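You operate a simulated robot arm through the tools that you are given. There is no shell and no other tool. Be economical: measure what you need, move in short steps, check, and stop when the job is done.

Carry out the task below with a simulated robot arm. There is one attempt and no reset: what you move stays moved.

JOB
Plug the toaster in and toast the rack's slice on setting 4.
Fine: white plug, socket three, switched on once it sits; the toast goes back in the rack.

It is judged by the outcome, as a careful person would: the job done as asked, and still so three seconds after it is handed in. It fails if anything else is knocked over, pushed out of place, dropped, spilled or broken.

ROBOT AND FRAMES
A 6-joint arm with a two-finger parallel gripper, fixed in place. Base frame: the origin is at the foot of the arm, x ahead of it, y to its left, z up; the work surface is at about z = 900. Units: mm, degrees, N and s.
With the tool pointing down near the work surface it reaches from about 360 to 820 mm from the base axis. Its first joint turns from -166.0 to 166.0 degrees. Payload 3.91 kg.
The tool frame sits at the grasp point between the pads (the TCP): z along the fingers, y along the line on which they close. The tips reach 30 mm beyond it. Largest opening 110 mm; finger width 20, thickness 10; the body of the gripper, 48 by 112 mm, starts 55 mm behind the TCP.
Orientation is that of the tool frame in the base frame, as a unit quaternion [w, x, y, z]. With the fingers straight down and closing along the base's y, the tool's x points along the base's -x, its y along +y and its z along -z.

CONTROLS
- The arm moves only by the tool send_rows. Its argument "commands" is a list of rows, each a list of 3 entries, a list of its own where there are three numbers: the shift along the tool's x, y, z in units of 200 mm (1.0 is 200 mm), then the turn, a rotation vector about the tool's x, y, z in units of 120 degrees (1.0 is 120 degrees), then the finger opening in mm, from 0 to 110. In form: [[[tx, ty, tz], [wx, wy, wz], hand], ...]. A call has 1 to 20 rows; each row is the pose to reach, as a shift and turn from the pose commanded when the call began, along the tool's axes at that moment. A call with a number of a shift or a turn outside -1 to 1 is refused whole. Rows are played at 5 a second. More than 50 mm and 8.6 degrees between two rows, or a gripper value outside its range, and nothing of the call is played. A pose out of reach is approached as far as the arm can. The call stops where the force on the tool passes 40 N (or 10 N more than at its start, if that is more) or the arm is blocked; 0.2 s more then pass. Each finger travels about 45 mm/s and halts on what it meets, pressing with about 41 N; the grip force reading is that of the motor and also rises with nothing between the fingers. The clock runs only during rows and for 0.2 s after the last one: add rows that repeat a pose to give the fingers time. The reply holds the time, the measured pose of the TCP, the force on the tool along the base axes, the opening and the grip force, in the units named above and with some noise, with the torque about the TCP (base axes, N m) and any sound that the robot's microphone picked up, and new pictures: "pictures" is both (left out), scene, wrist or none.
- Cameras (640 x 400 px; columns grow to the right, rows downward): "scene" is fixed at [221.4, -649.4, 1673.7]; the picture's right is [0.89, -0.45, 0.00], its down [-0.25, -0.50, -0.83] and it looks along [0.37, 0.74, -0.56] (base axes); focal length 312 px, centre (320, 200). "wrist" rides on the gripper at [77, 7, -114] in the tool frame; the picture's right is [-0.09, 1.00, 0.00], its down [-0.80, -0.07, -0.59] and it looks along [-0.59, -0.05, 0.80] (tool axes); focal length 270 px, centre (320, 200). There is no depth. A picture from a camera that has moved, and an enlarged one, comes with that camera's place and axes in the base frame and with its lens.
- raise_lower(by): slides the trunk up (or, below 0, down) by that many mm; the arm rides with it, the base frame stays. It gives what a move gives, with no picture.
- close_up(camera, box): a new picture of the part [left, top, right, bottom] of that camera's present view, enlarged. The clock stands still meanwhile.
- hand_in(): hands the job in; it is judged then, once.

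Go step by step. Nothing tells you positions but the pictures and the camera data: compare them with the known pose of the tool, close in by small moves and look again before you grip or let go. The budget is 120 turns and 200 pictures, counting those below and the enlarged ones. Unless the task says otherwise, let go and move clear before handing in, and close with one line.

The tools are called after "Call:" as a command line: name --argument value ..., lists and objects as JSON in quotes. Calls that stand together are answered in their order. send_rows: Moves the arm, as the interface text tells. Its arguments: {"type":"object","properties":{"commands":{"type":"array"},"pictures":{"type":"string","enum":["both","scene","wrist","none"]}},"required":["commands"]} The other tools are called the same way: raise_lower (by) slides the trunk up or down; close_up (camera, box) takes an enlarged picture of a part of a camera's view; hand_in () hands the job in.

At the start:

```text
t: 0.0
position: [330.4, 385.3, 1329.7]
tool_rot: [0.0, 0.0, 1.0, 0.0]
contact_force: [-1.0, 0.3, -0.2]
ft_torque: [0.02, -0.01, 0.0]
opening: 110.1
finger_force: 0.0
trunk travel left (down, up): [-575.0, 35.0]
```

scene: 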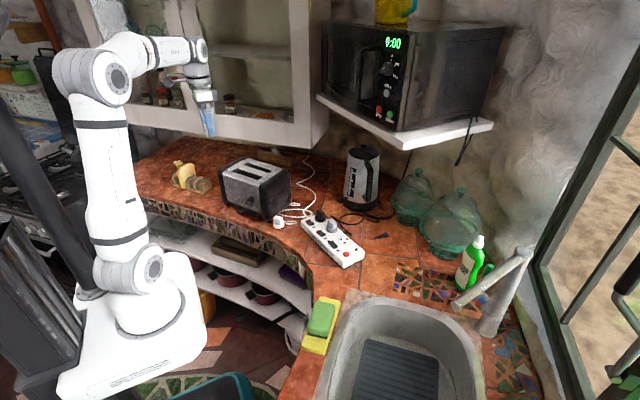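
wrist: 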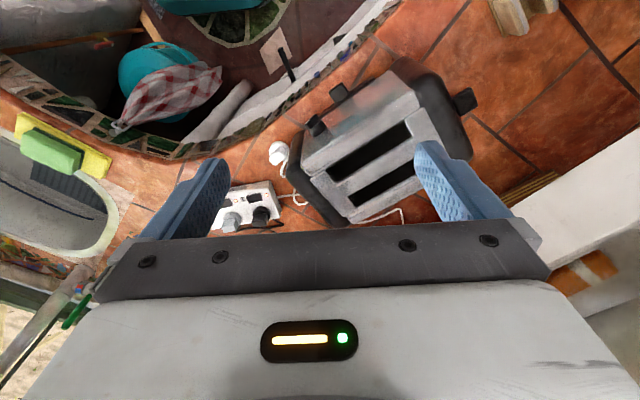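

I see a toaster on the counter, a power strip to its right with some plugs in it, a loose white plug, and a rack with a slice to the left. I'll enlarge these first.

Call:
close_up --camera "scene" --box '[260, 180, 400, 280]'

Call:
close_up --camera "scene" --box '[150, 135, 310, 235]'

Call:
close_up --camera "wrist" --box '[200, 60, 500, 240]'

```text
4.00 times, centred on (330, 230) of scene
camera zoom: at [221.4, -649.4, 1673.7], right [0.89, -0.45, 0.0], down [-0.25, -0.5, -0.83], along [0.37, 0.74, -0.56], focal length 1247 px, centre (280, 80)
```

zoom: 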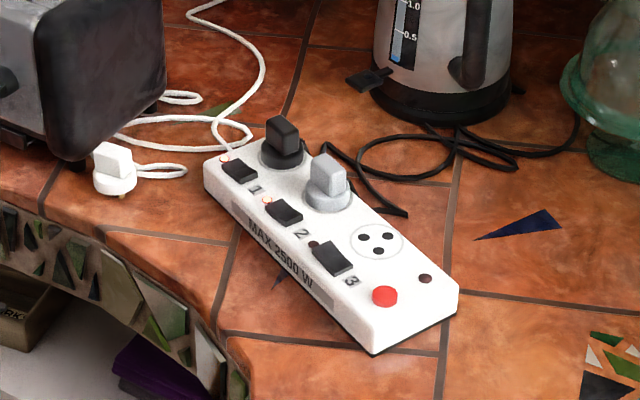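

```text
4.00 times, centred on (230, 185) of scene
camera zoom: at [221.4, -649.4, 1673.7], right [0.89, -0.45, 0.0], down [-0.25, -0.5, -0.83], along [0.37, 0.74, -0.56], focal length 1247 px, centre (680, 260)
```

zoom: 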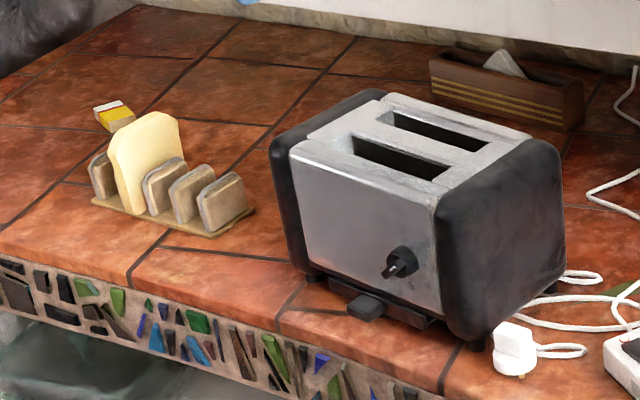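

```text
2.13 times, centred on (350, 150) of wrist
camera zoom: at [253.3, 391.6, 1443.9], right [0.09, 1.0, 0.0], down [0.8, -0.07, 0.59], along [0.59, -0.05, -0.8], focal length 577 px, centre (256, 307)
```

zoom: 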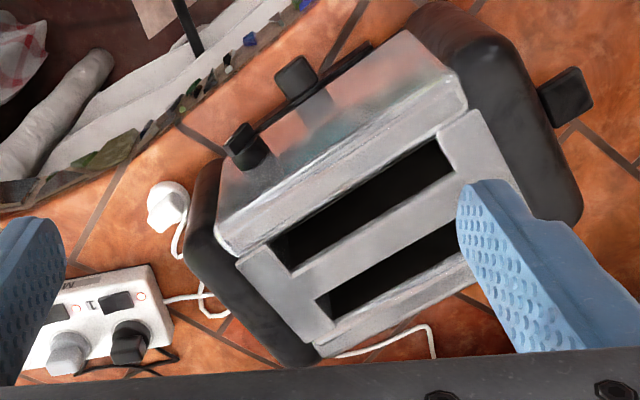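

The plug appears to be at about (545, 262), socket three at about (706, 41), and the rack near (261, 707). I'm moving above the plug and strip for a closer look.

Call:
send_rows --commands '[[[-0.143, -0.143, 0.114], [0, 0, 0], 110], [[-0.286, -0.286, 0.229], [0, 0, 0], 110], [[-0.429, -0.429, 0.343], [0, 0, 0], 110], [[-0.571, -0.571, 0.457], [0, 0, 0], 110], [[-0.714, -0.714, 0.571], [0, 0, 0], 110], [[-0.857, -0.857, 0.686], [0, 0, 0], 110], [[-1, -1, 0.8], [0, 0, 0], 110], [[-1, -1, 0.8], [0, 0, 0], 110], [[-1, -1, 0.8], [0, 0, 0], 110]]'

```text
t: 2.0
position: [531.2, 183.3, 1169.3]
tool_rot: [0.0, 0.0, 1.0, 0.001]
contact_force: [0.3, -0.8, -1.2]
ft_torque: [-0.02, 0.0, 0.02]
opening: 109.9
finger_force: 0.0
trunk travel left (down, up): [-575.0, 35.0]
camera wrist: at [454.0, 190.4, 1284.1], right [0.09, 1.0, 0.0], down [0.8, -0.07, 0.59], along [0.59, -0.05, -0.8], focal length 270 px, centre (320, 200)
```

scene: 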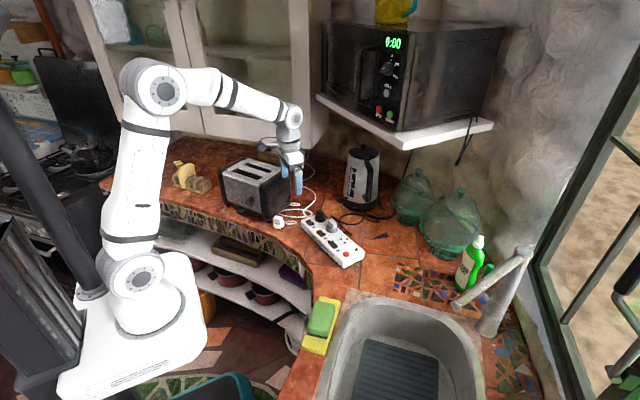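
wrist: 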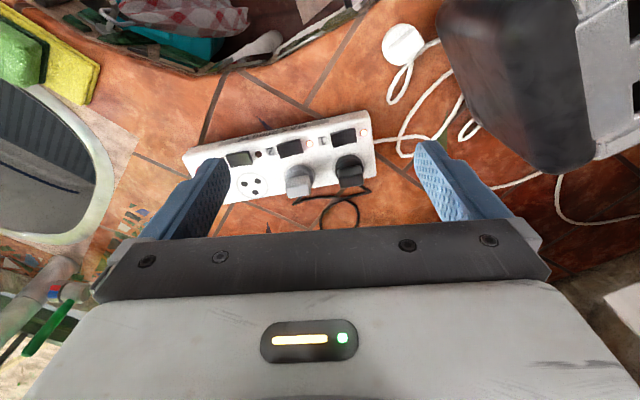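

Call:
close_up --camera "wrist" --box '[180, 90, 400, 220]'

Call:
close_up --camera "wrist" --box '[360, 10, 460, 80]'

Call:
close_up --camera "scene" --box '[265, 205, 305, 235]'

Call:
close_up --camera "scene" --box '[300, 205, 370, 270]'

```text
2.91 times, centred on (290, 155) of wrist
camera zoom: at [454.0, 190.4, 1284.1], right [0.09, 1.0, 0.0], down [0.8, -0.07, 0.59], along [0.59, -0.05, -0.8], focal length 786 px, centre (407, 331)
```

zoom: 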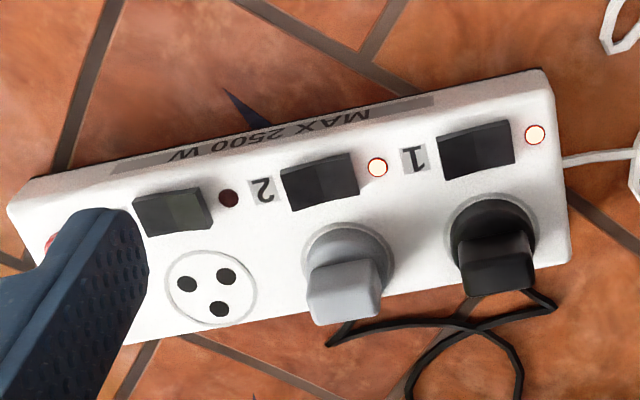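

```text
5.71 times, centred on (410, 45) of wrist
camera zoom: at [454.0, 190.4, 1284.1], right [0.09, 1.0, 0.0], down [0.8, -0.07, 0.59], along [0.59, -0.05, -0.8], focal length 1544 px, centre (-194, 1086)
```

zoom: 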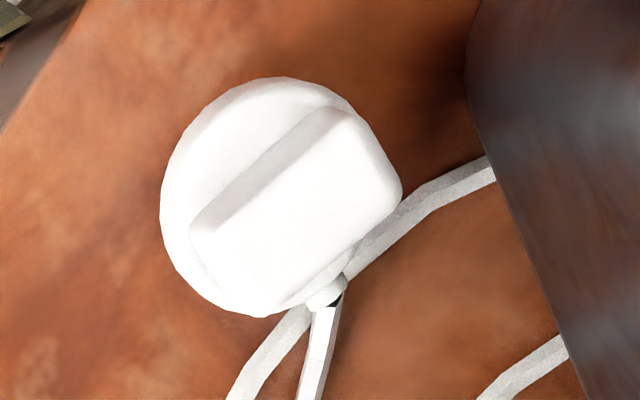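

```text
13.33 times, centred on (285, 220) of scene
camera zoom: at [221.4, -649.4, 1673.7], right [0.89, -0.45, 0.0], down [-0.25, -0.5, -0.83], along [0.37, 0.74, -0.56], focal length 4157 px, centre (787, -67)
```

zoom: 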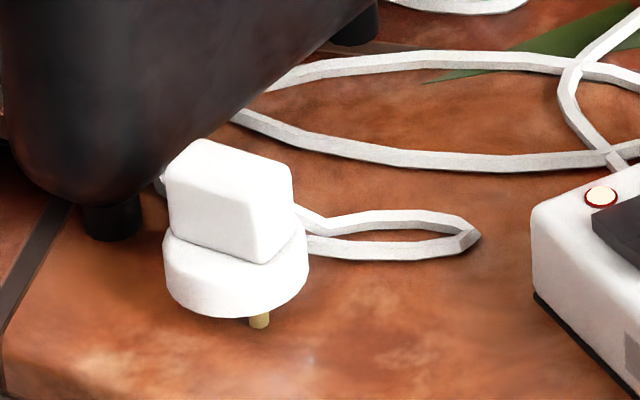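

```text
6.15 times, centred on (335, 238) of scene
camera zoom: at [221.4, -649.4, 1673.7], right [0.89, -0.45, 0.0], down [-0.25, -0.5, -0.83], along [0.37, 0.74, -0.56], focal length 1919 px, centre (228, -31)
```

zoom: 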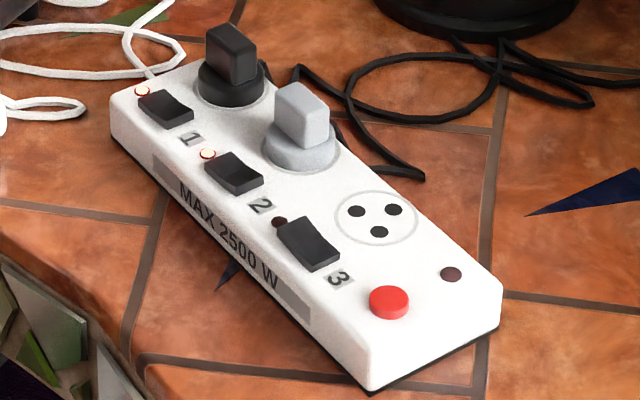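

Triangulated from both cameras, socket three is at about (679, 65, 931), with its strip axis near -82°. The plug stands on its pins with its top near (506, 281, 945). I'll go above the plug and turn the hand so its camera side faces away from the toaster.

Call:
send_rows --commands '[[[0.01, 0.04, 0], [0, 0, -0.0667], 100], [[0.02, 0.08, 0], [0, 0, -0.1333], 90], [[0.03, 0.12, 0], [0, 0, -0.2], 80], [[0.04, 0.16, 0], [0, 0, -0.2667], 70], [[0.05, 0.2, 0], [0, 0, -0.3333], 60], [[0.06, 0.24, 0], [0, 0, -0.4], 60], [[0.07, 0.28, 0], [0, 0, -0.4667], 60], [[0.08, 0.32, 0], [0, 0, -0.5333], 60], [[0.09, 0.36, 0], [0, 0, -0.6], 60], [[0.1, 0.4, 0], [0, 0, -0.6667], 60], [[0.11, 0.43, 0], [0, 0, -0.7333], 60], [[0.12, 0.46, 0], [0, 0, -0.8], 60], [[0.125, 0.49, 0], [0, 0, -0.8667], 60], [[0.125, 0.49, 0], [0, 0, -0.9333], 60], [[0.125, 0.49, 0], [0, 0, -1.0], 60], [[0.125, 0.49, 0], [0, 0, -1.0], 60]]'

```text
t: 5.4
position: [505.5, 282.4, 1169.3]
tool_rot: [0.001, 0.866, -0.5, 0.0]
contact_force: [-1.1, 0.4, 0.9]
ft_torque: [0.0, -0.02, -0.01]
opening: 59.9
finger_force: 0.1
trunk travel left (down, up): [-575.0, 35.0]
camera wrist: at [538.1, 212.9, 1283.7], right [-0.91, -0.42, 0.0], down [-0.34, 0.73, 0.59], along [-0.25, 0.54, -0.8], focal length 270 px, centre (320, 200)
```

scene: 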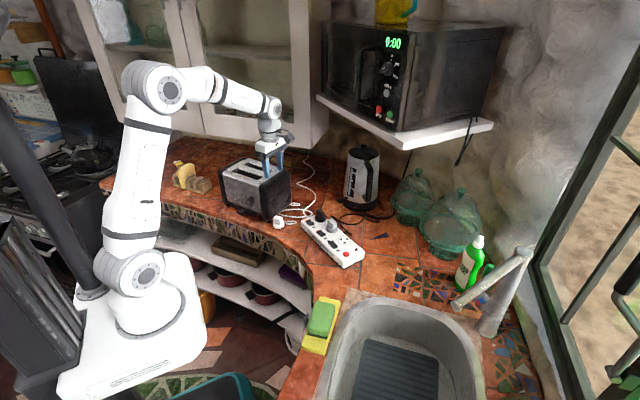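
wrist: 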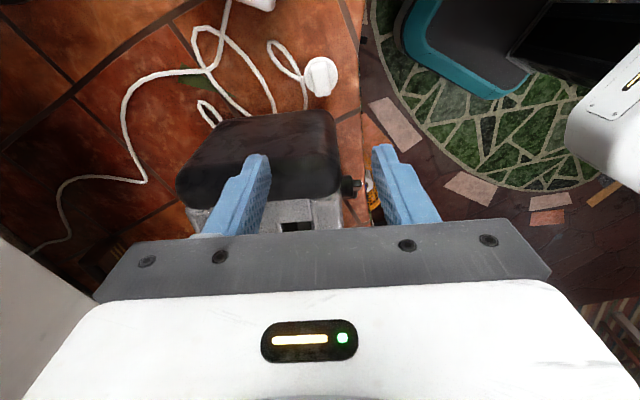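

The turn worked. Next, a zoom on the plug to measure its orientation.

Call:
close_up --camera "wrist" --box '[280, 45, 360, 105]'

```text
6.67 times, centred on (320, 75) of wrist
camera zoom: at [538.1, 212.9, 1283.7], right [-0.91, -0.42, 0.0], down [-0.34, 0.73, 0.59], along [-0.25, 0.54, -0.8], focal length 1802 px, centre (320, 1033)
```

zoom: 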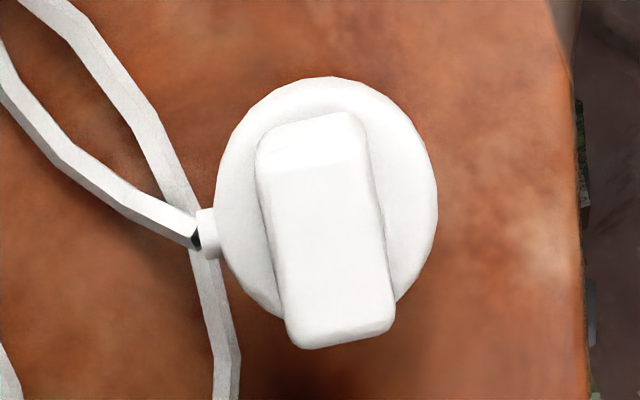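

The plug's block is about 30 × 18 mm and centred near (505.5, 280.5), with its cable side at about 36°. I'm lowering partway, aligned to it.

Call:
send_rows --commands '[[[0.008, 0.005, 0.2], [0, 0, -0.025], 50], [[0.008, 0.005, 0.4], [0, 0, -0.05], 50], [[0.008, 0.005, 0.6], [0, 0, -0.05], 50], [[0.008, 0.005, 0.8], [0, 0, -0.05], 50], [[0.008, 0.005, 0.925], [0, 0, -0.05], 50], [[0.008, 0.005, 0.925], [0, 0, -0.05], 50]]'

Call:
close_up --camera "scene" --box '[230, 150, 330, 240]'

```text
t: 6.4
position: [505.8, 283.2, 1018.6]
tool_rot: [-0.002, 0.891, -0.453, 0.002]
contact_force: [-6.4, -3.7, 13.6]
ft_torque: [0.63, 0.13, 0.34]
opening: 49.8
finger_force: 0.0
trunk travel left (down, up): [-575.0, 35.0]
stopped in row 5: the force on the tool passed its limit at 96 N (the readings are from after the stop); the commanded pose is now the measured one
camera wrist: at [545.3, 215.5, 1133.7], right [-0.86, -0.52, -0.01], down [-0.42, 0.69, 0.6], along [-0.3, 0.51, -0.8], focal length 270 px, centre (320, 200)
```

scene: 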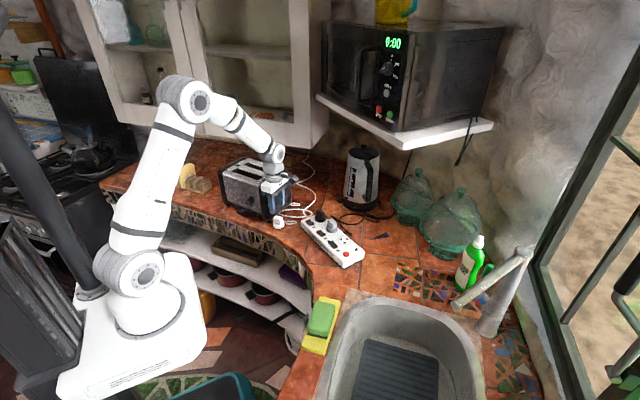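
wrist: 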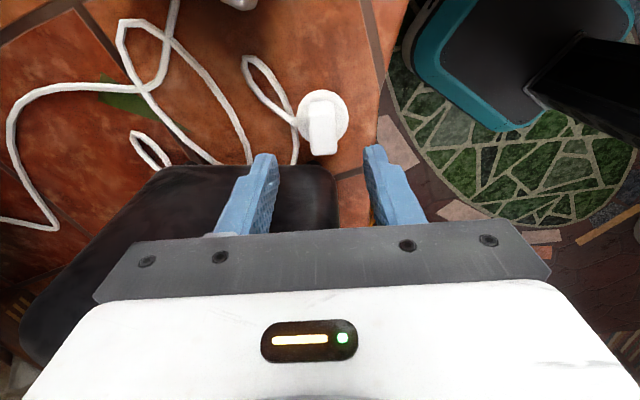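

```text
4.44 times, centred on (280, 195) of scene
camera zoom: at [221.4, -649.4, 1673.7], right [0.89, -0.45, 0.0], down [-0.25, -0.5, -0.83], along [0.37, 0.74, -0.56], focal length 1386 px, centre (498, 222)
```

zoom: 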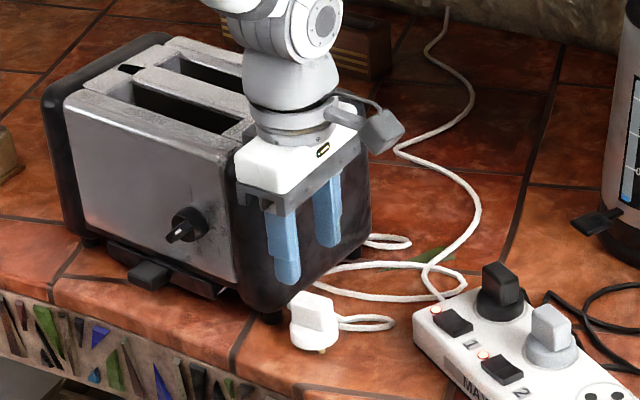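

The hand's body touched the toaster's top edge because the plug stands so close to it. I'll lift off, move away from the toaster, and tilt the hand 25° about the closing axis so the body leans clear.

Call:
send_rows --commands '[[[0, 0, -0.1], [0, 0, 0], 50], [[0.0, 0.0, -0.2], [0, 0, 0], 50], [[0.1, 0.005, -0.2], [0, -0.07, 0], 50], [[0.2, 0.009, -0.2], [0, -0.14, 0], 50], [[0.2, 0.009, -0.1], [0, -0.208, 0], 50], [[0.2, 0.009, 0], [0, -0.208, 0], 50], [[0.2, 0.009, 0], [0, -0.208, 0], 50]]'

Call:
close_up --camera "wrist" --box '[240, 60, 400, 160]'

Call:
close_up --camera "scene" --box '[210, 150, 310, 240]'

```text
t: 8.0
position: [528.0, 250.0, 1017.0]
tool_rot: [-0.1, 0.87, -0.442, -0.193]
contact_force: [-0.8, 0.4, 0.3]
ft_torque: [0.0, -0.02, 0.02]
opening: 50.1
finger_force: 0.0
trunk travel left (down, up): [-575.0, 35.0]
camera wrist: at [592.0, 149.4, 1088.5], right [-0.85, -0.52, 0.03], down [-0.23, 0.42, 0.88], along [-0.47, 0.74, -0.48], focal length 270 px, centre (320, 200)
```

scene: 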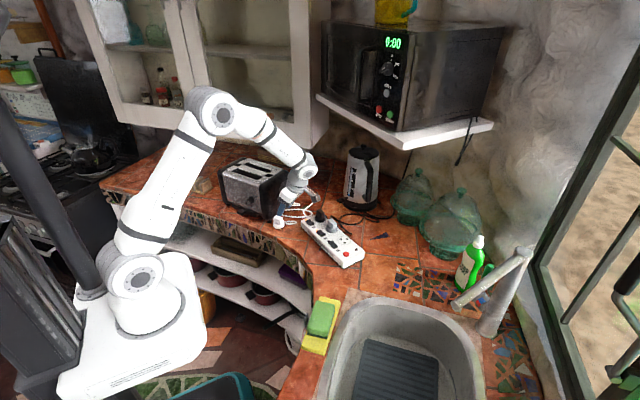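
wrist: 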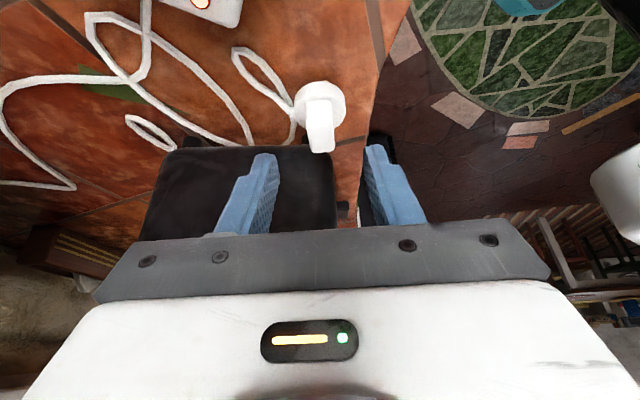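

```text
4.00 times, centred on (320, 110) of wrist
camera zoom: at [592.0, 149.4, 1088.5], right [-0.85, -0.52, 0.03], down [-0.23, 0.42, 0.88], along [-0.47, 0.74, -0.48], focal length 1081 px, centre (320, 560)
```

zoom: 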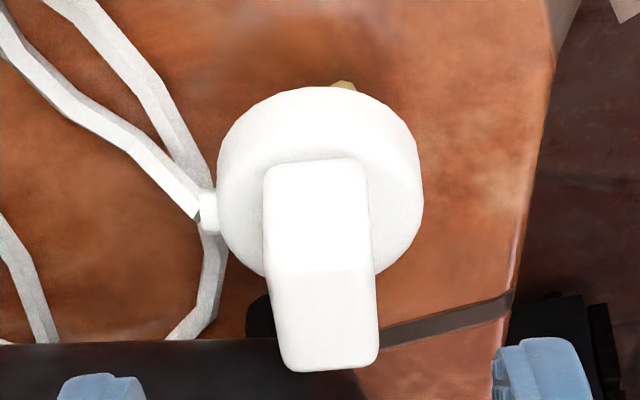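

```text
4.44 times, centred on (260, 195) of scene
camera zoom: at [221.4, -649.4, 1673.7], right [0.89, -0.45, 0.0], down [-0.25, -0.5, -0.83], along [0.37, 0.74, -0.56], focal length 1386 px, centre (587, 222)
```

zoom: 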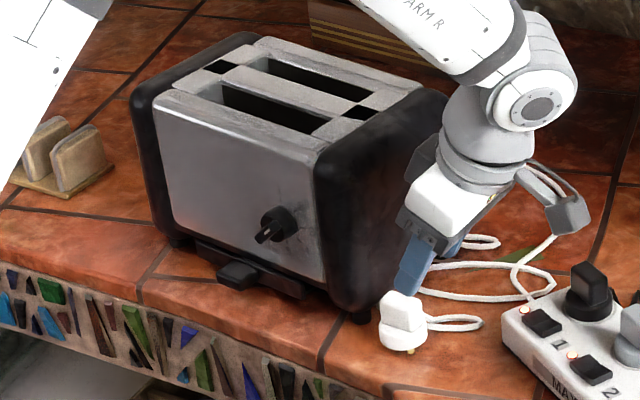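

The toaster hasn't moved and the fingers line up with the plug block. I'm advancing along the tool axis.

Call:
send_rows --commands '[[[0, 0, 0.1], [0, 0, 0], 50], [[0, 0, 0.2], [0, 0, 0], 50], [[0, 0, 0.275], [0, 0, 0], 50], [[0, 0, 0.275], [0, 0, 0], 50]]' --pictures "wrist"

Call:
close_up --camera "scene" --box '[250, 190, 330, 240]'

```text
t: 9.0
position: [515.0, 268.6, 966.7]
tool_rot: [-0.1, 0.87, -0.442, -0.191]
contact_force: [0.0, 0.3, -0.9]
ft_torque: [0.02, 0.0, -0.03]
opening: 50.1
finger_force: 0.0
trunk travel left (down, up): [-575.0, 35.0]
camera wrist: at [578.6, 168.5, 1038.4], right [-0.85, -0.52, 0.03], down [-0.23, 0.42, 0.88], along [-0.47, 0.74, -0.48], focal length 270 px, centre (320, 200)
```

wrist: 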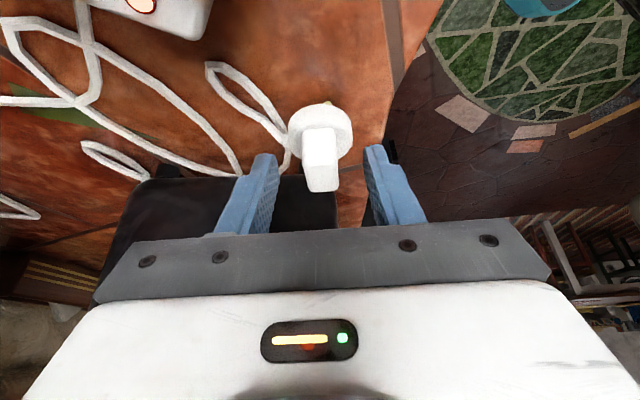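

```text
8.00 times, centred on (290, 215) of scene
camera zoom: at [221.4, -649.4, 1673.7], right [0.89, -0.45, 0.0], down [-0.25, -0.5, -0.83], along [0.37, 0.74, -0.56], focal length 2494 px, centre (560, 80)
```

zoom: 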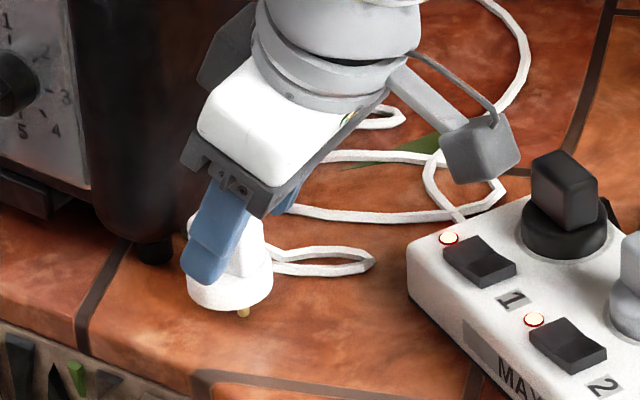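

The fingers straddle the block. I'm advancing 8 mm more and closing.

Call:
send_rows --commands '[[[0, 0, 0.04], [0, 0, 0], 50], [[0, 0, 0.04], [0, 0, 0], 30], [[0, 0, 0.04], [0, 0, 0], 10], [[0, 0, 0.04], [0, 0, 0], 10], [[0, 0, 0.04], [0, 0, 0], 10], [[0, 0, 0.04], [0, 0, 0], 10]]' --pictures "wrist"

Call:
close_up --camera "scene" --box '[250, 190, 330, 240]'

```text
t: 10.4
position: [513.2, 270.4, 959.4]
tool_rot: [-0.1, 0.87, -0.442, -0.192]
contact_force: [-0.5, -0.7, 0.3]
ft_torque: [0.01, 0.04, -0.02]
opening: 19.0
finger_force: 40.9
trunk travel left (down, up): [-575.0, 35.0]
camera wrist: at [576.7, 171.3, 1031.3], right [-0.85, -0.52, 0.03], down [-0.23, 0.42, 0.88], along [-0.47, 0.74, -0.48], focal length 270 px, centre (320, 200)
```

wrist: 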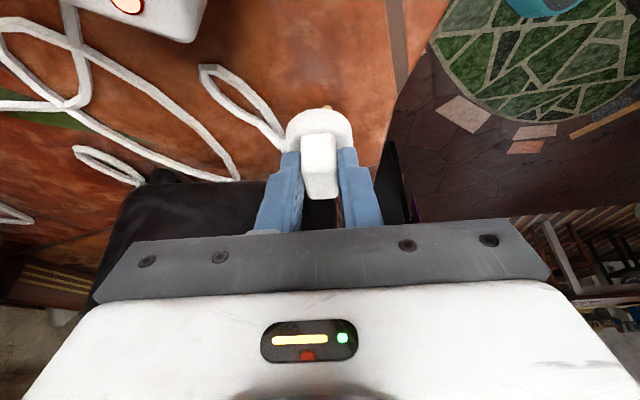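

```text
8.00 times, centred on (290, 215) of scene
camera zoom: at [221.4, -649.4, 1673.7], right [0.89, -0.45, 0.0], down [-0.25, -0.5, -0.83], along [0.37, 0.74, -0.56], focal length 2494 px, centre (560, 80)
```

zoom: 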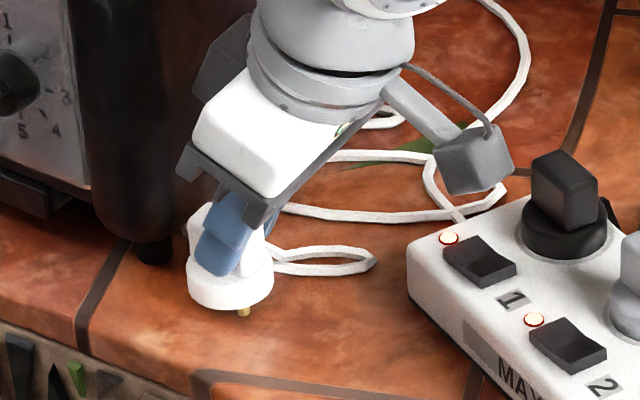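

The plug is gripped at 19 mm. I'm lifting it straight up, then moving away from the toaster.

Call:
send_rows --commands '[[[-0.048, 0, -0.102], [0, 0, 0], 10], [[-0.095, 0, -0.204], [0, 0, 0], 10], [[-0.143, 0, -0.306], [0, 0, 0], 10], [[-0.19, 0, -0.408], [0, 0, 0], 10], [[-0.045, -0.007, -0.476], [0, 0, 0], 10], [[0.1, -0.014, -0.543], [0, 0, 0], 10], [[0.245, -0.022, -0.611], [0, 0, 0], 10], [[0.39, -0.029, -0.678], [0, 0, 0], 10], [[0.39, -0.029, -0.678], [0, 0, 0], 10]]'

```text
t: 12.4
position: [592.6, 170.4, 1050.7]
tool_rot: [-0.099, 0.87, -0.443, -0.192]
contact_force: [-0.2, -0.2, -0.3]
ft_torque: [0.03, 0.01, -0.02]
opening: 10.0
finger_force: 0.1
trunk travel left (down, up): [-575.0, 35.0]
camera wrist: at [656.2, 69.8, 1121.9], right [-0.85, -0.52, 0.03], down [-0.23, 0.42, 0.88], along [-0.47, 0.74, -0.48], focal length 270 px, centre (320, 200)
```

scene: 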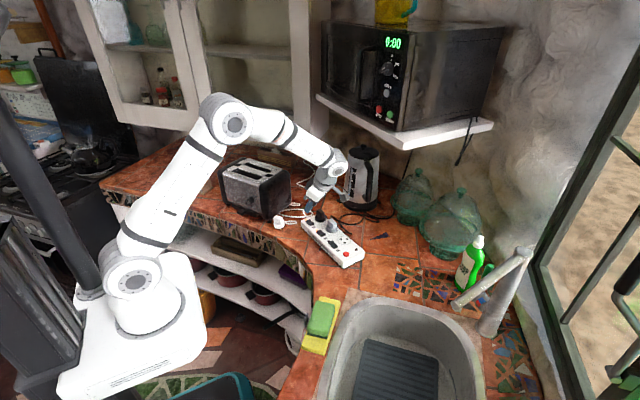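
wrist: 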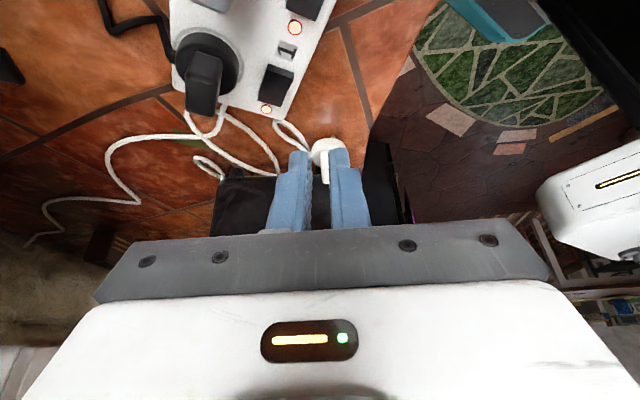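

The plug slipped out of the grip and seems to be standing where it was. I'll check.

Call:
close_up --camera "scene" --box '[260, 205, 308, 235]'

Call:
close_up --camera "wrist" --box '[240, 110, 400, 210]'

```text
13.33 times, centred on (284, 220) of scene
camera zoom: at [221.4, -649.4, 1673.7], right [0.89, -0.45, 0.0], down [-0.25, -0.5, -0.83], along [0.37, 0.74, -0.56], focal length 4157 px, centre (800, -67)
```

zoom: 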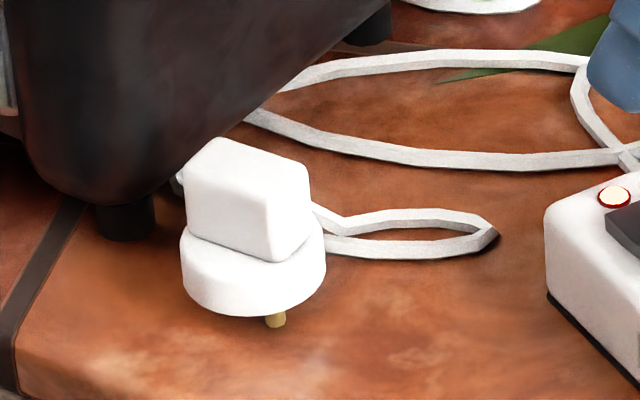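

```text
4.00 times, centred on (320, 160) of wrist
camera zoom: at [656.2, 69.8, 1121.9], right [-0.85, -0.52, 0.03], down [-0.23, 0.42, 0.88], along [-0.47, 0.74, -0.48], focal length 1081 px, centre (320, 360)
```

zoom: 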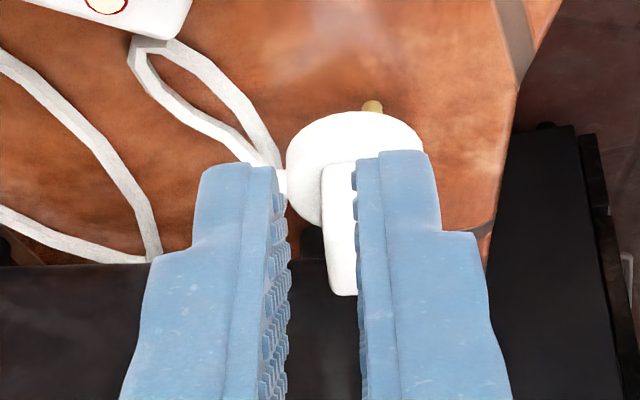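

The plug is still standing, barely moved. I'm reopening and returning to the pre-grasp pose to measure again.

Call:
send_rows --commands '[[[-0.13, 0.009, 0.12], [0, 0, 0], 50], [[-0.26, 0.018, 0.24], [0, 0, 0], 50], [[-0.393, 0.027, 0.369], [0, 0, 0], 50], [[-0.393, 0.027, 0.369], [0, 0, 0], 50]]' --pictures "none"

Call:
close_up --camera "wrist" --box '[270, 65, 370, 165]'

```text
t: 13.4
position: [529.0, 249.1, 1017.6]
tool_rot: [-0.1, 0.87, -0.442, -0.192]
contact_force: [-0.4, 0.5, 0.2]
ft_torque: [0.0, 0.01, -0.03]
opening: 50.0
finger_force: 0.0
trunk travel left (down, up): [-575.0, 35.0]
```

```text
4.00 times, centred on (320, 115) of wrist
camera zoom: at [591.6, 149.5, 1088.2], right [-0.85, -0.52, 0.03], down [-0.23, 0.42, 0.88], along [-0.47, 0.74, -0.48], focal length 1081 px, centre (320, 540)
```

zoom: 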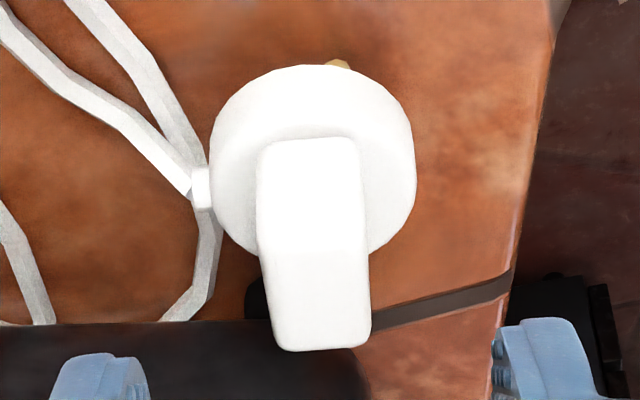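

The block spans roughly z 923–951. I'm regripping deeper with full closing, then doing a small test lift.

Call:
send_rows --commands '[[[0, -0.0055, 0.12], [0, 0, 0], 50], [[0, -0.0055, 0.24], [0, 0, 0], 50], [[0, -0.0055, 0.341], [0, 0, 0], 50], [[0, -0.0055, 0.341], [0, 0, 0], 0], [[0, -0.0055, 0.341], [0, 0, 0], 0], [[0, -0.0055, 0.341], [0, 0, 0], 0], [[0, -0.0055, 0.341], [0, 0, 0], 0], [[0, -0.0055, 0.341], [0, 0, 0], 0], [[0, -0.0055, 0.341], [0, 0, 0], 0], [[-0.0053, -0.0055, 0.3297], [0, 0, 0], 0], [[-0.0106, -0.0055, 0.3183], [0, 0, 0], 0], [[-0.0106, -0.0055, 0.3183], [0, 0, 0], 0]]' --pictures "wrist"

Call:
close_up --camera "scene" --box '[260, 200, 308, 230]'

```text
t: 16.0
position: [511.9, 272.7, 960.3]
tool_rot: [-0.1, 0.871, -0.442, -0.192]
contact_force: [0.2, -0.1, -1.6]
ft_torque: [0.02, -0.03, -0.01]
opening: 38.9
finger_force: 41.0
trunk travel left (down, up): [-575.0, 35.0]
camera wrist: at [575.9, 174.1, 1030.7], right [-0.85, -0.52, 0.03], down [-0.23, 0.42, 0.88], along [-0.47, 0.74, -0.48], focal length 270 px, centre (320, 200)
```

wrist: 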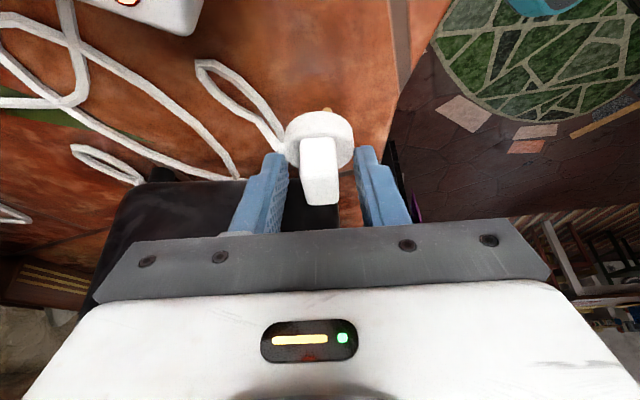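

```text
13.33 times, centred on (284, 215) of scene
camera zoom: at [221.4, -649.4, 1673.7], right [0.89, -0.45, 0.0], down [-0.25, -0.5, -0.83], along [0.37, 0.74, -0.56], focal length 4157 px, centre (800, 0)
```

zoom: 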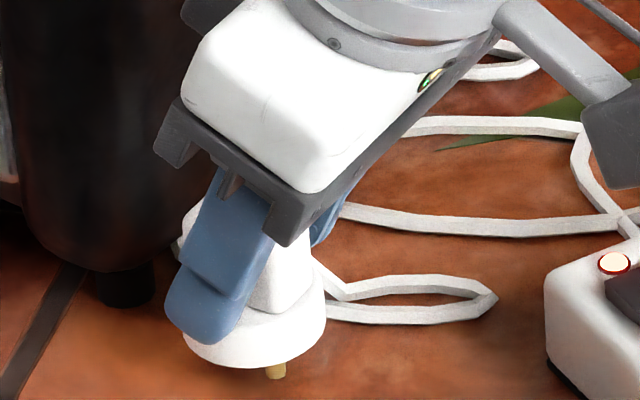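

The fingers caught the disc (39 mm opening) instead of the block. I'll set it down, back off a few mm, and regrip on the block with a slow test lift.

Call:
send_rows --commands '[[[0.0053, 0, 0.0114], [0, 0, 0], 0], [[0.0106, 0, 0.0227], [0, 0, 0], 0], [[0.0106, 0, 0.0227], [0, 0, 0], 50], [[0.0106, 0, 0.0227], [0, 0, 0], 50], [[0.0106, 0, 0.0027], [0, 0, 0], 50], [[0.0106, 0, 0.0027], [0, 0, 0], 0], [[0.0106, 0, 0.0027], [0, 0, 0], 0], [[0.0106, 0, 0.0027], [0, 0, 0], 0], [[0.0106, 0, 0.0027], [0, 0, 0], 0], [[0.0106, 0, 0.0027], [0, 0, 0], 0], [[0.0106, 0, 0.0027], [0, 0, 0], 0]]' --pictures "wrist"

Call:
close_up --camera "scene" --box '[260, 200, 308, 230]'

```text
t: 18.4
position: [513.9, 272.3, 958.0]
tool_rot: [-0.1, 0.87, -0.442, -0.192]
contact_force: [-0.2, -0.8, -0.3]
ft_torque: [-0.04, 0.04, 0.0]
opening: 19.3
finger_force: 40.9
trunk travel left (down, up): [-575.0, 35.0]
camera wrist: at [577.1, 173.0, 1029.4], right [-0.85, -0.52, 0.03], down [-0.23, 0.42, 0.88], along [-0.47, 0.74, -0.48], focal length 270 px, centre (320, 200)
```

wrist: 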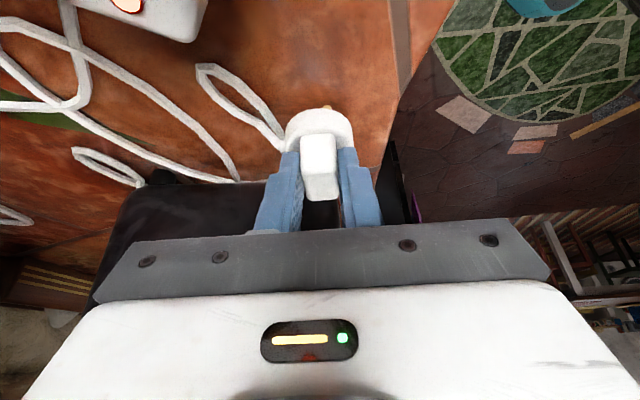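

```text
13.33 times, centred on (284, 215) of scene
camera zoom: at [221.4, -649.4, 1673.7], right [0.89, -0.45, 0.0], down [-0.25, -0.5, -0.83], along [0.37, 0.74, -0.56], focal length 4157 px, centre (800, 0)
```

zoom: 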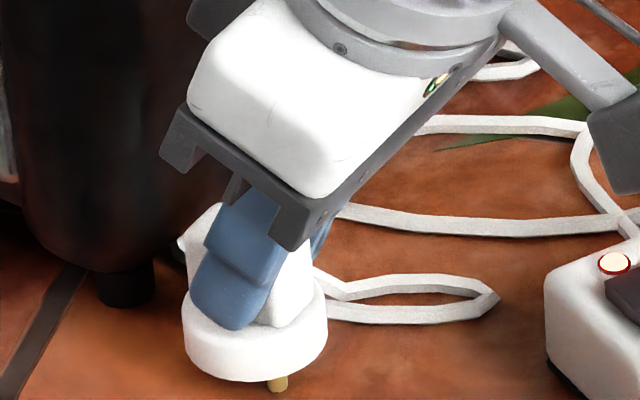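

I have a good block grip at 19.3 mm. I'm lifting slowly by 20 mm.

Call:
send_rows --commands '[[[-0.0085, 0, -0.0181], [0, 0, 0], 0], [[-0.017, 0, -0.0362], [0, 0, 0], 0], [[-0.0254, 0, -0.0544], [0, 0, 0], 0], [[-0.0339, 0, -0.0725], [0, 0, 0], 0], [[-0.0423, 0, -0.0906], [0, 0, 0], 0], [[-0.0423, 0, -0.0906], [0, 0, 0], 0]]' --pictures "none"

Call:
close_up --camera "scene" --box '[260, 200, 308, 230]'

```text
t: 19.8
position: [514.7, 271.7, 978.6]
tool_rot: [-0.1, 0.871, -0.442, -0.192]
contact_force: [0.5, -0.2, -0.8]
ft_torque: [0.03, 0.02, 0.0]
opening: 19.2
finger_force: 41.1
trunk travel left (down, up): [-575.0, 35.0]
```

```text
13.33 times, centred on (284, 215) of scene
camera zoom: at [221.4, -649.4, 1673.7], right [0.89, -0.45, 0.0], down [-0.25, -0.5, -0.83], along [0.37, 0.74, -0.56], focal length 4157 px, centre (800, 0)
```

zoom: 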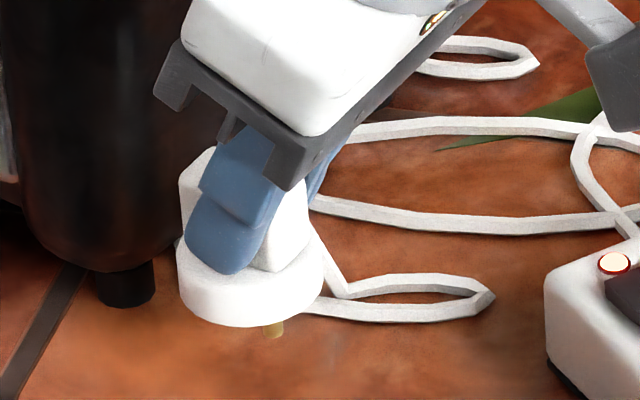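

The lift held. I'm continuing up and across at moderate speed.

Call:
send_rows --commands '[[[-0.033, 0, -0.07], [0, 0, 0], 0], [[-0.066, 0, -0.14], [0, 0, 0], 0], [[-0.098, 0, -0.21], [0, 0, 0], 0], [[-0.131, 0, -0.281], [0, 0, 0], 0], [[-0.034, -0.005, -0.326], [0, 0, 0], 0], [[0.062, -0.01, -0.371], [0, 0, 0], 0], [[0.159, -0.015, -0.416], [0, 0, 0], 0], [[0.256, -0.02, -0.461], [0, 0, 0], 0], [[0.352, -0.025, -0.506], [0, 0, 0], 0], [[0.449, -0.029, -0.551], [0, 0, 0], 0], [[0.449, -0.029, -0.551], [0, 0, 0], 0]]'

```text
t: 22.2
position: [594.1, 172.0, 1040.1]
tool_rot: [-0.1, 0.87, -0.442, -0.192]
contact_force: [-0.8, -0.2, -1.4]
ft_torque: [-0.01, -0.04, -0.02]
opening: 19.4
finger_force: 41.1
trunk travel left (down, up): [-575.0, 35.0]
camera wrist: at [656.6, 72.9, 1111.4], right [-0.85, -0.52, 0.03], down [-0.23, 0.42, 0.88], along [-0.47, 0.74, -0.48], focal length 270 px, centre (320, 200)
```

scene: 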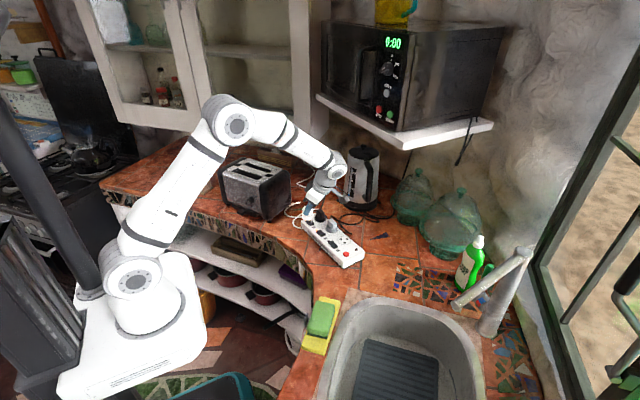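
wrist: 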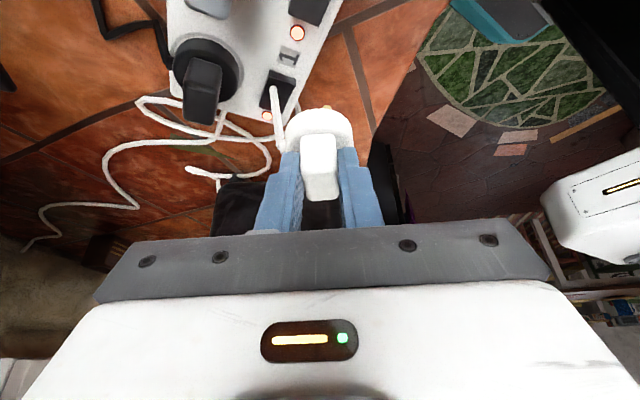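

The plug is held firmly. I'm moving above socket three and turning it about the vertical to match the socket's orientation.

Call:
send_rows --commands '[[[0.094, 0, -0.048], [0.0142, 0, 0.0305], 0], [[0.187, 0, -0.095], [0.0285, 0, 0.0611], 0], [[0.281, 0, -0.143], [0.0427, 0, 0.0916], 0], [[0.375, 0, -0.19], [0.057, 0, 0.1221], 0], [[0.469, 0, -0.238], [0.0712, 0, 0.1526], 0], [[0.562, 0.001, -0.285], [0.0855, 0, 0.1832], 0], [[0.656, 0.001, -0.333], [0.0997, 0, 0.2137], 0], [[0.656, 0.001, -0.333], [0.0997, 0, 0.2137], 0]]'

Call:
close_up --camera "wrist" --box '[240, 60, 400, 160]'

Call:
close_up --camera "scene" --box '[310, 200, 374, 240]'

```text
t: 24.0
position: [680.2, 54.5, 1044.2]
tool_rot: [-0.144, 0.736, -0.642, -0.163]
contact_force: [1.0, -0.1, -1.2]
ft_torque: [-0.03, 0.0, 0.01]
opening: 19.3
finger_force: 41.0
trunk travel left (down, up): [-575.0, 35.0]
camera wrist: at [688.6, -64.2, 1116.0], right [-1.0, -0.06, 0.03], down [0.0, 0.48, 0.88], along [-0.06, 0.88, -0.48], focal length 270 px, centre (320, 200)
```

scene: 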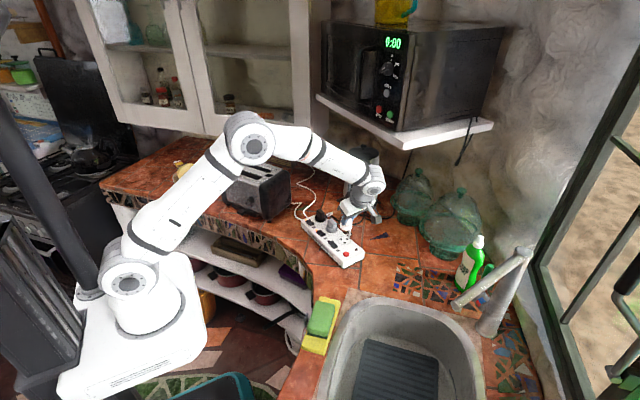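
wrist: 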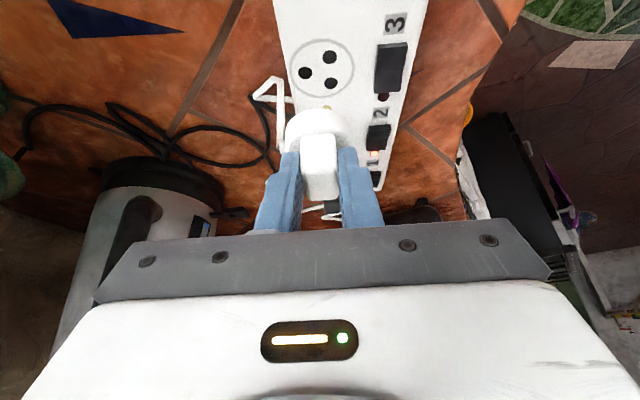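

```text
4.00 times, centred on (320, 110) of wrist
camera zoom: at [688.6, -64.2, 1116.0], right [-1.0, -0.06, 0.03], down [0.0, 0.48, 0.88], along [-0.06, 0.88, -0.48], focal length 1081 px, centre (320, 560)
```

zoom: 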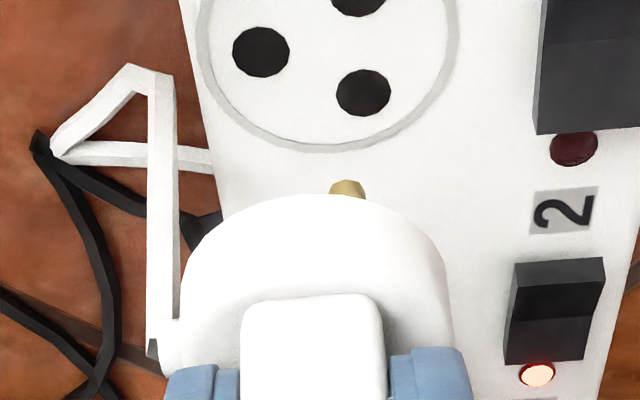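

```text
10.00 times, centred on (342, 220) of scene
camera zoom: at [221.4, -649.4, 1673.7], right [0.89, -0.45, 0.0], down [-0.25, -0.5, -0.83], along [0.37, 0.74, -0.56], focal length 3118 px, centre (100, 0)
```

zoom: 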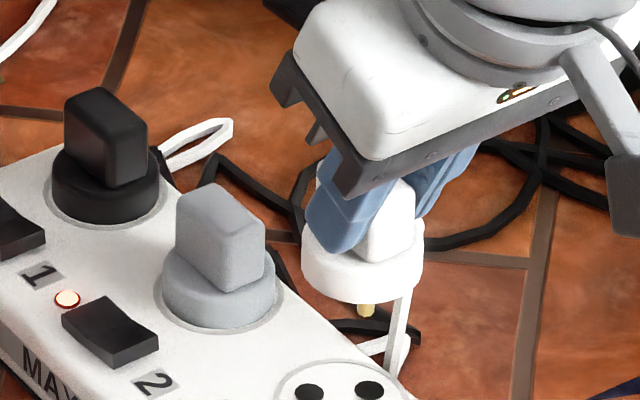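

The socket's three holes are visible and the plug's yaw matches to within half a degree. The plug needs about (-5, +4) mm of shift, so I'm applying that and lowering to about 10 mm above the socket.

Call:
send_rows --commands '[[[0.02, 0.011, 0.055], [0, 0, 0], 0], [[0.038, 0.022, 0.11], [0, 0, 0], 0], [[0.056, 0.022, 0.165], [0, 0, 0], 0], [[0.0745, 0.022, 0.214], [0, 0, 0], 0], [[0.0745, 0.022, 0.214], [0, 0, 0], 0]]' --pictures "none"

Call:
close_up --camera "wrist" --box '[256, 70, 384, 150]'

Call:
close_up --camera "scene" --box '[320, 210, 368, 240]'

```text
t: 25.2
position: [675.0, 58.9, 999.7]
tool_rot: [-0.144, 0.736, -0.641, -0.163]
contact_force: [1.1, 0.6, -1.2]
ft_torque: [-0.01, -0.05, -0.01]
opening: 19.4
finger_force: 41.0
trunk travel left (down, up): [-575.0, 35.0]
```

```text
5.00 times, centred on (320, 110) of wrist
camera zoom: at [684.0, -60.2, 1070.6], right [-1.0, -0.06, 0.03], down [0.0, 0.48, 0.88], along [-0.07, 0.88, -0.48], focal length 1351 px, centre (320, 650)
```

zoom: 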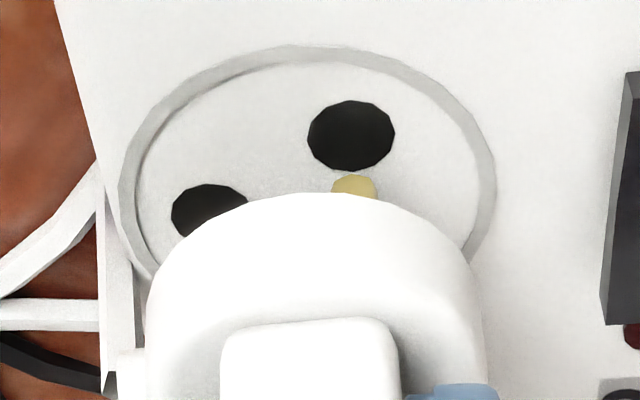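

```text
13.33 times, centred on (344, 225) of scene
camera zoom: at [221.4, -649.4, 1673.7], right [0.89, -0.45, 0.0], down [-0.25, -0.5, -0.83], along [0.37, 0.74, -0.56], focal length 4157 px, centre (0, -133)
```

zoom: 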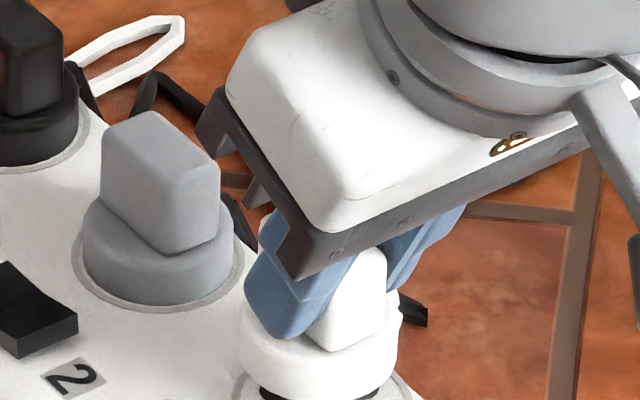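

It's nearly aligned in the wrist view. I'll check from the scene view before going lower.

Call:
close_up --camera "scene" --box '[328, 225, 360, 245]'

```text
16.00 times, centred on (344, 235) of scene
camera zoom: at [221.4, -649.4, 1673.7], right [0.89, -0.45, 0.0], down [-0.25, -0.5, -0.83], along [0.37, 0.74, -0.56], focal length 4989 px, centre (-64, -360)
```

zoom: 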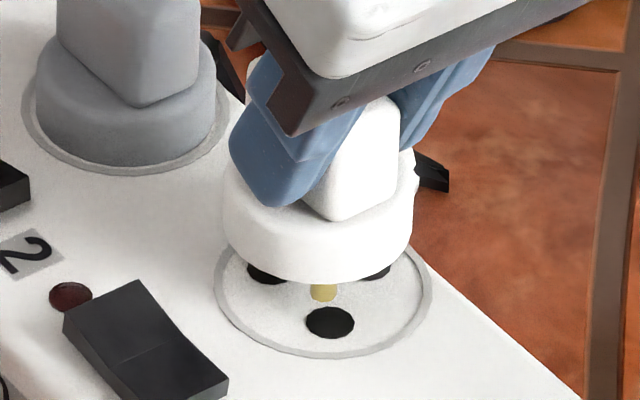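

Comparing pin with hole in both views, the plug should move about -3.5 mm in y. I'm shifting it and looking again.

Call:
send_rows --commands '[[[0.0145, 0.0007, -0.007], [0, 0, 0], 0], [[0.0145, 0.0007, -0.007], [0, 0, 0], 0]]' --pictures "none"

Call:
close_up --camera "scene" --box '[328, 225, 360, 245]'

Call:
close_up --camera "wrist" --box '[256, 60, 384, 140]'

```text
t: 25.8
position: [675.6, 54.9, 999.0]
tool_rot: [-0.144, 0.736, -0.642, -0.162]
contact_force: [0.7, -0.3, -1.3]
ft_torque: [0.03, 0.0, 0.01]
opening: 19.4
finger_force: 40.7
trunk travel left (down, up): [-575.0, 35.0]
```

```text
16.00 times, centred on (344, 235) of scene
camera zoom: at [221.4, -649.4, 1673.7], right [0.89, -0.45, 0.0], down [-0.25, -0.5, -0.83], along [0.37, 0.74, -0.56], focal length 4989 px, centre (-64, -360)
```

zoom: 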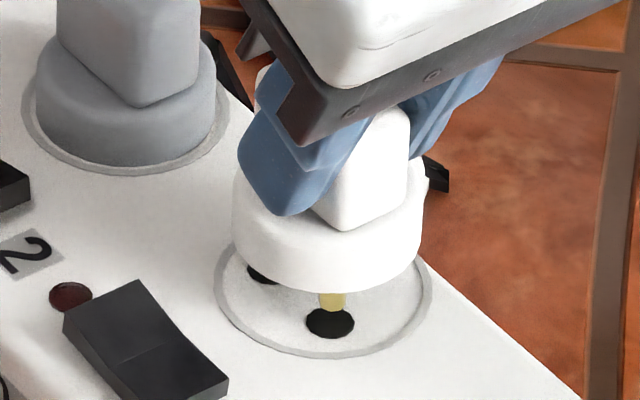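

```text
5.00 times, centred on (320, 100) of wrist
camera zoom: at [684.2, -63.8, 1070.7], right [-1.0, -0.06, 0.03], down [0.0, 0.48, 0.88], along [-0.07, 0.88, -0.48], focal length 1351 px, centre (320, 700)
```

zoom: 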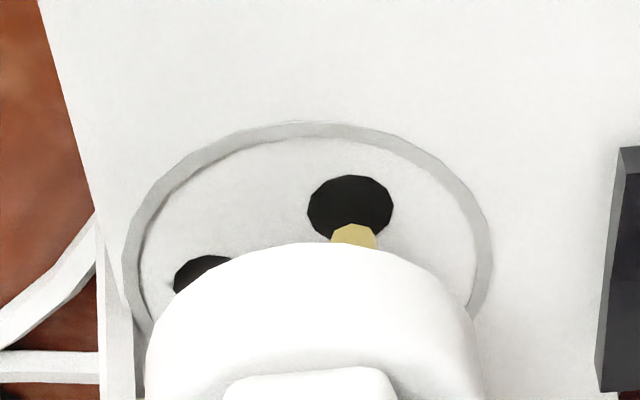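

The pins look centred over the holes within 1 mm. I'm lowering 12 mm gently.

Call:
send_rows --commands '[[[0.0068, -0.0013, 0.019], [0, 0, 0], 0], [[0.0153, -0.0013, 0.0371], [0, 0, 0], 0], [[0.0238, -0.0013, 0.0553], [0, 0, 0], 0], [[0.0238, -0.0013, 0.0553], [0, 0, 0], 0]]' --pictures "none"

Call:
close_up --camera "scene" --box '[328, 225, 360, 245]'

```text
t: 26.8
position: [674.6, 54.4, 986.9]
tool_rot: [-0.145, 0.736, -0.641, -0.163]
contact_force: [0.6, -0.7, -1.0]
ft_torque: [0.02, 0.05, 0.0]
opening: 19.3
finger_force: 41.4
trunk travel left (down, up): [-575.0, 35.0]
```

```text
16.00 times, centred on (344, 235) of scene
camera zoom: at [221.4, -649.4, 1673.7], right [0.89, -0.45, 0.0], down [-0.25, -0.5, -0.83], along [0.37, 0.74, -0.56], focal length 4989 px, centre (-64, -360)
```

zoom: 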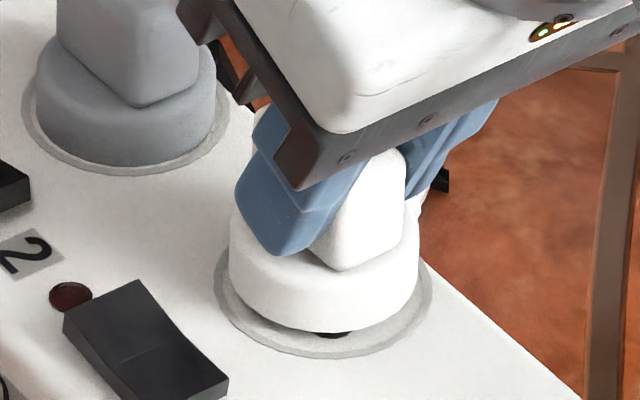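

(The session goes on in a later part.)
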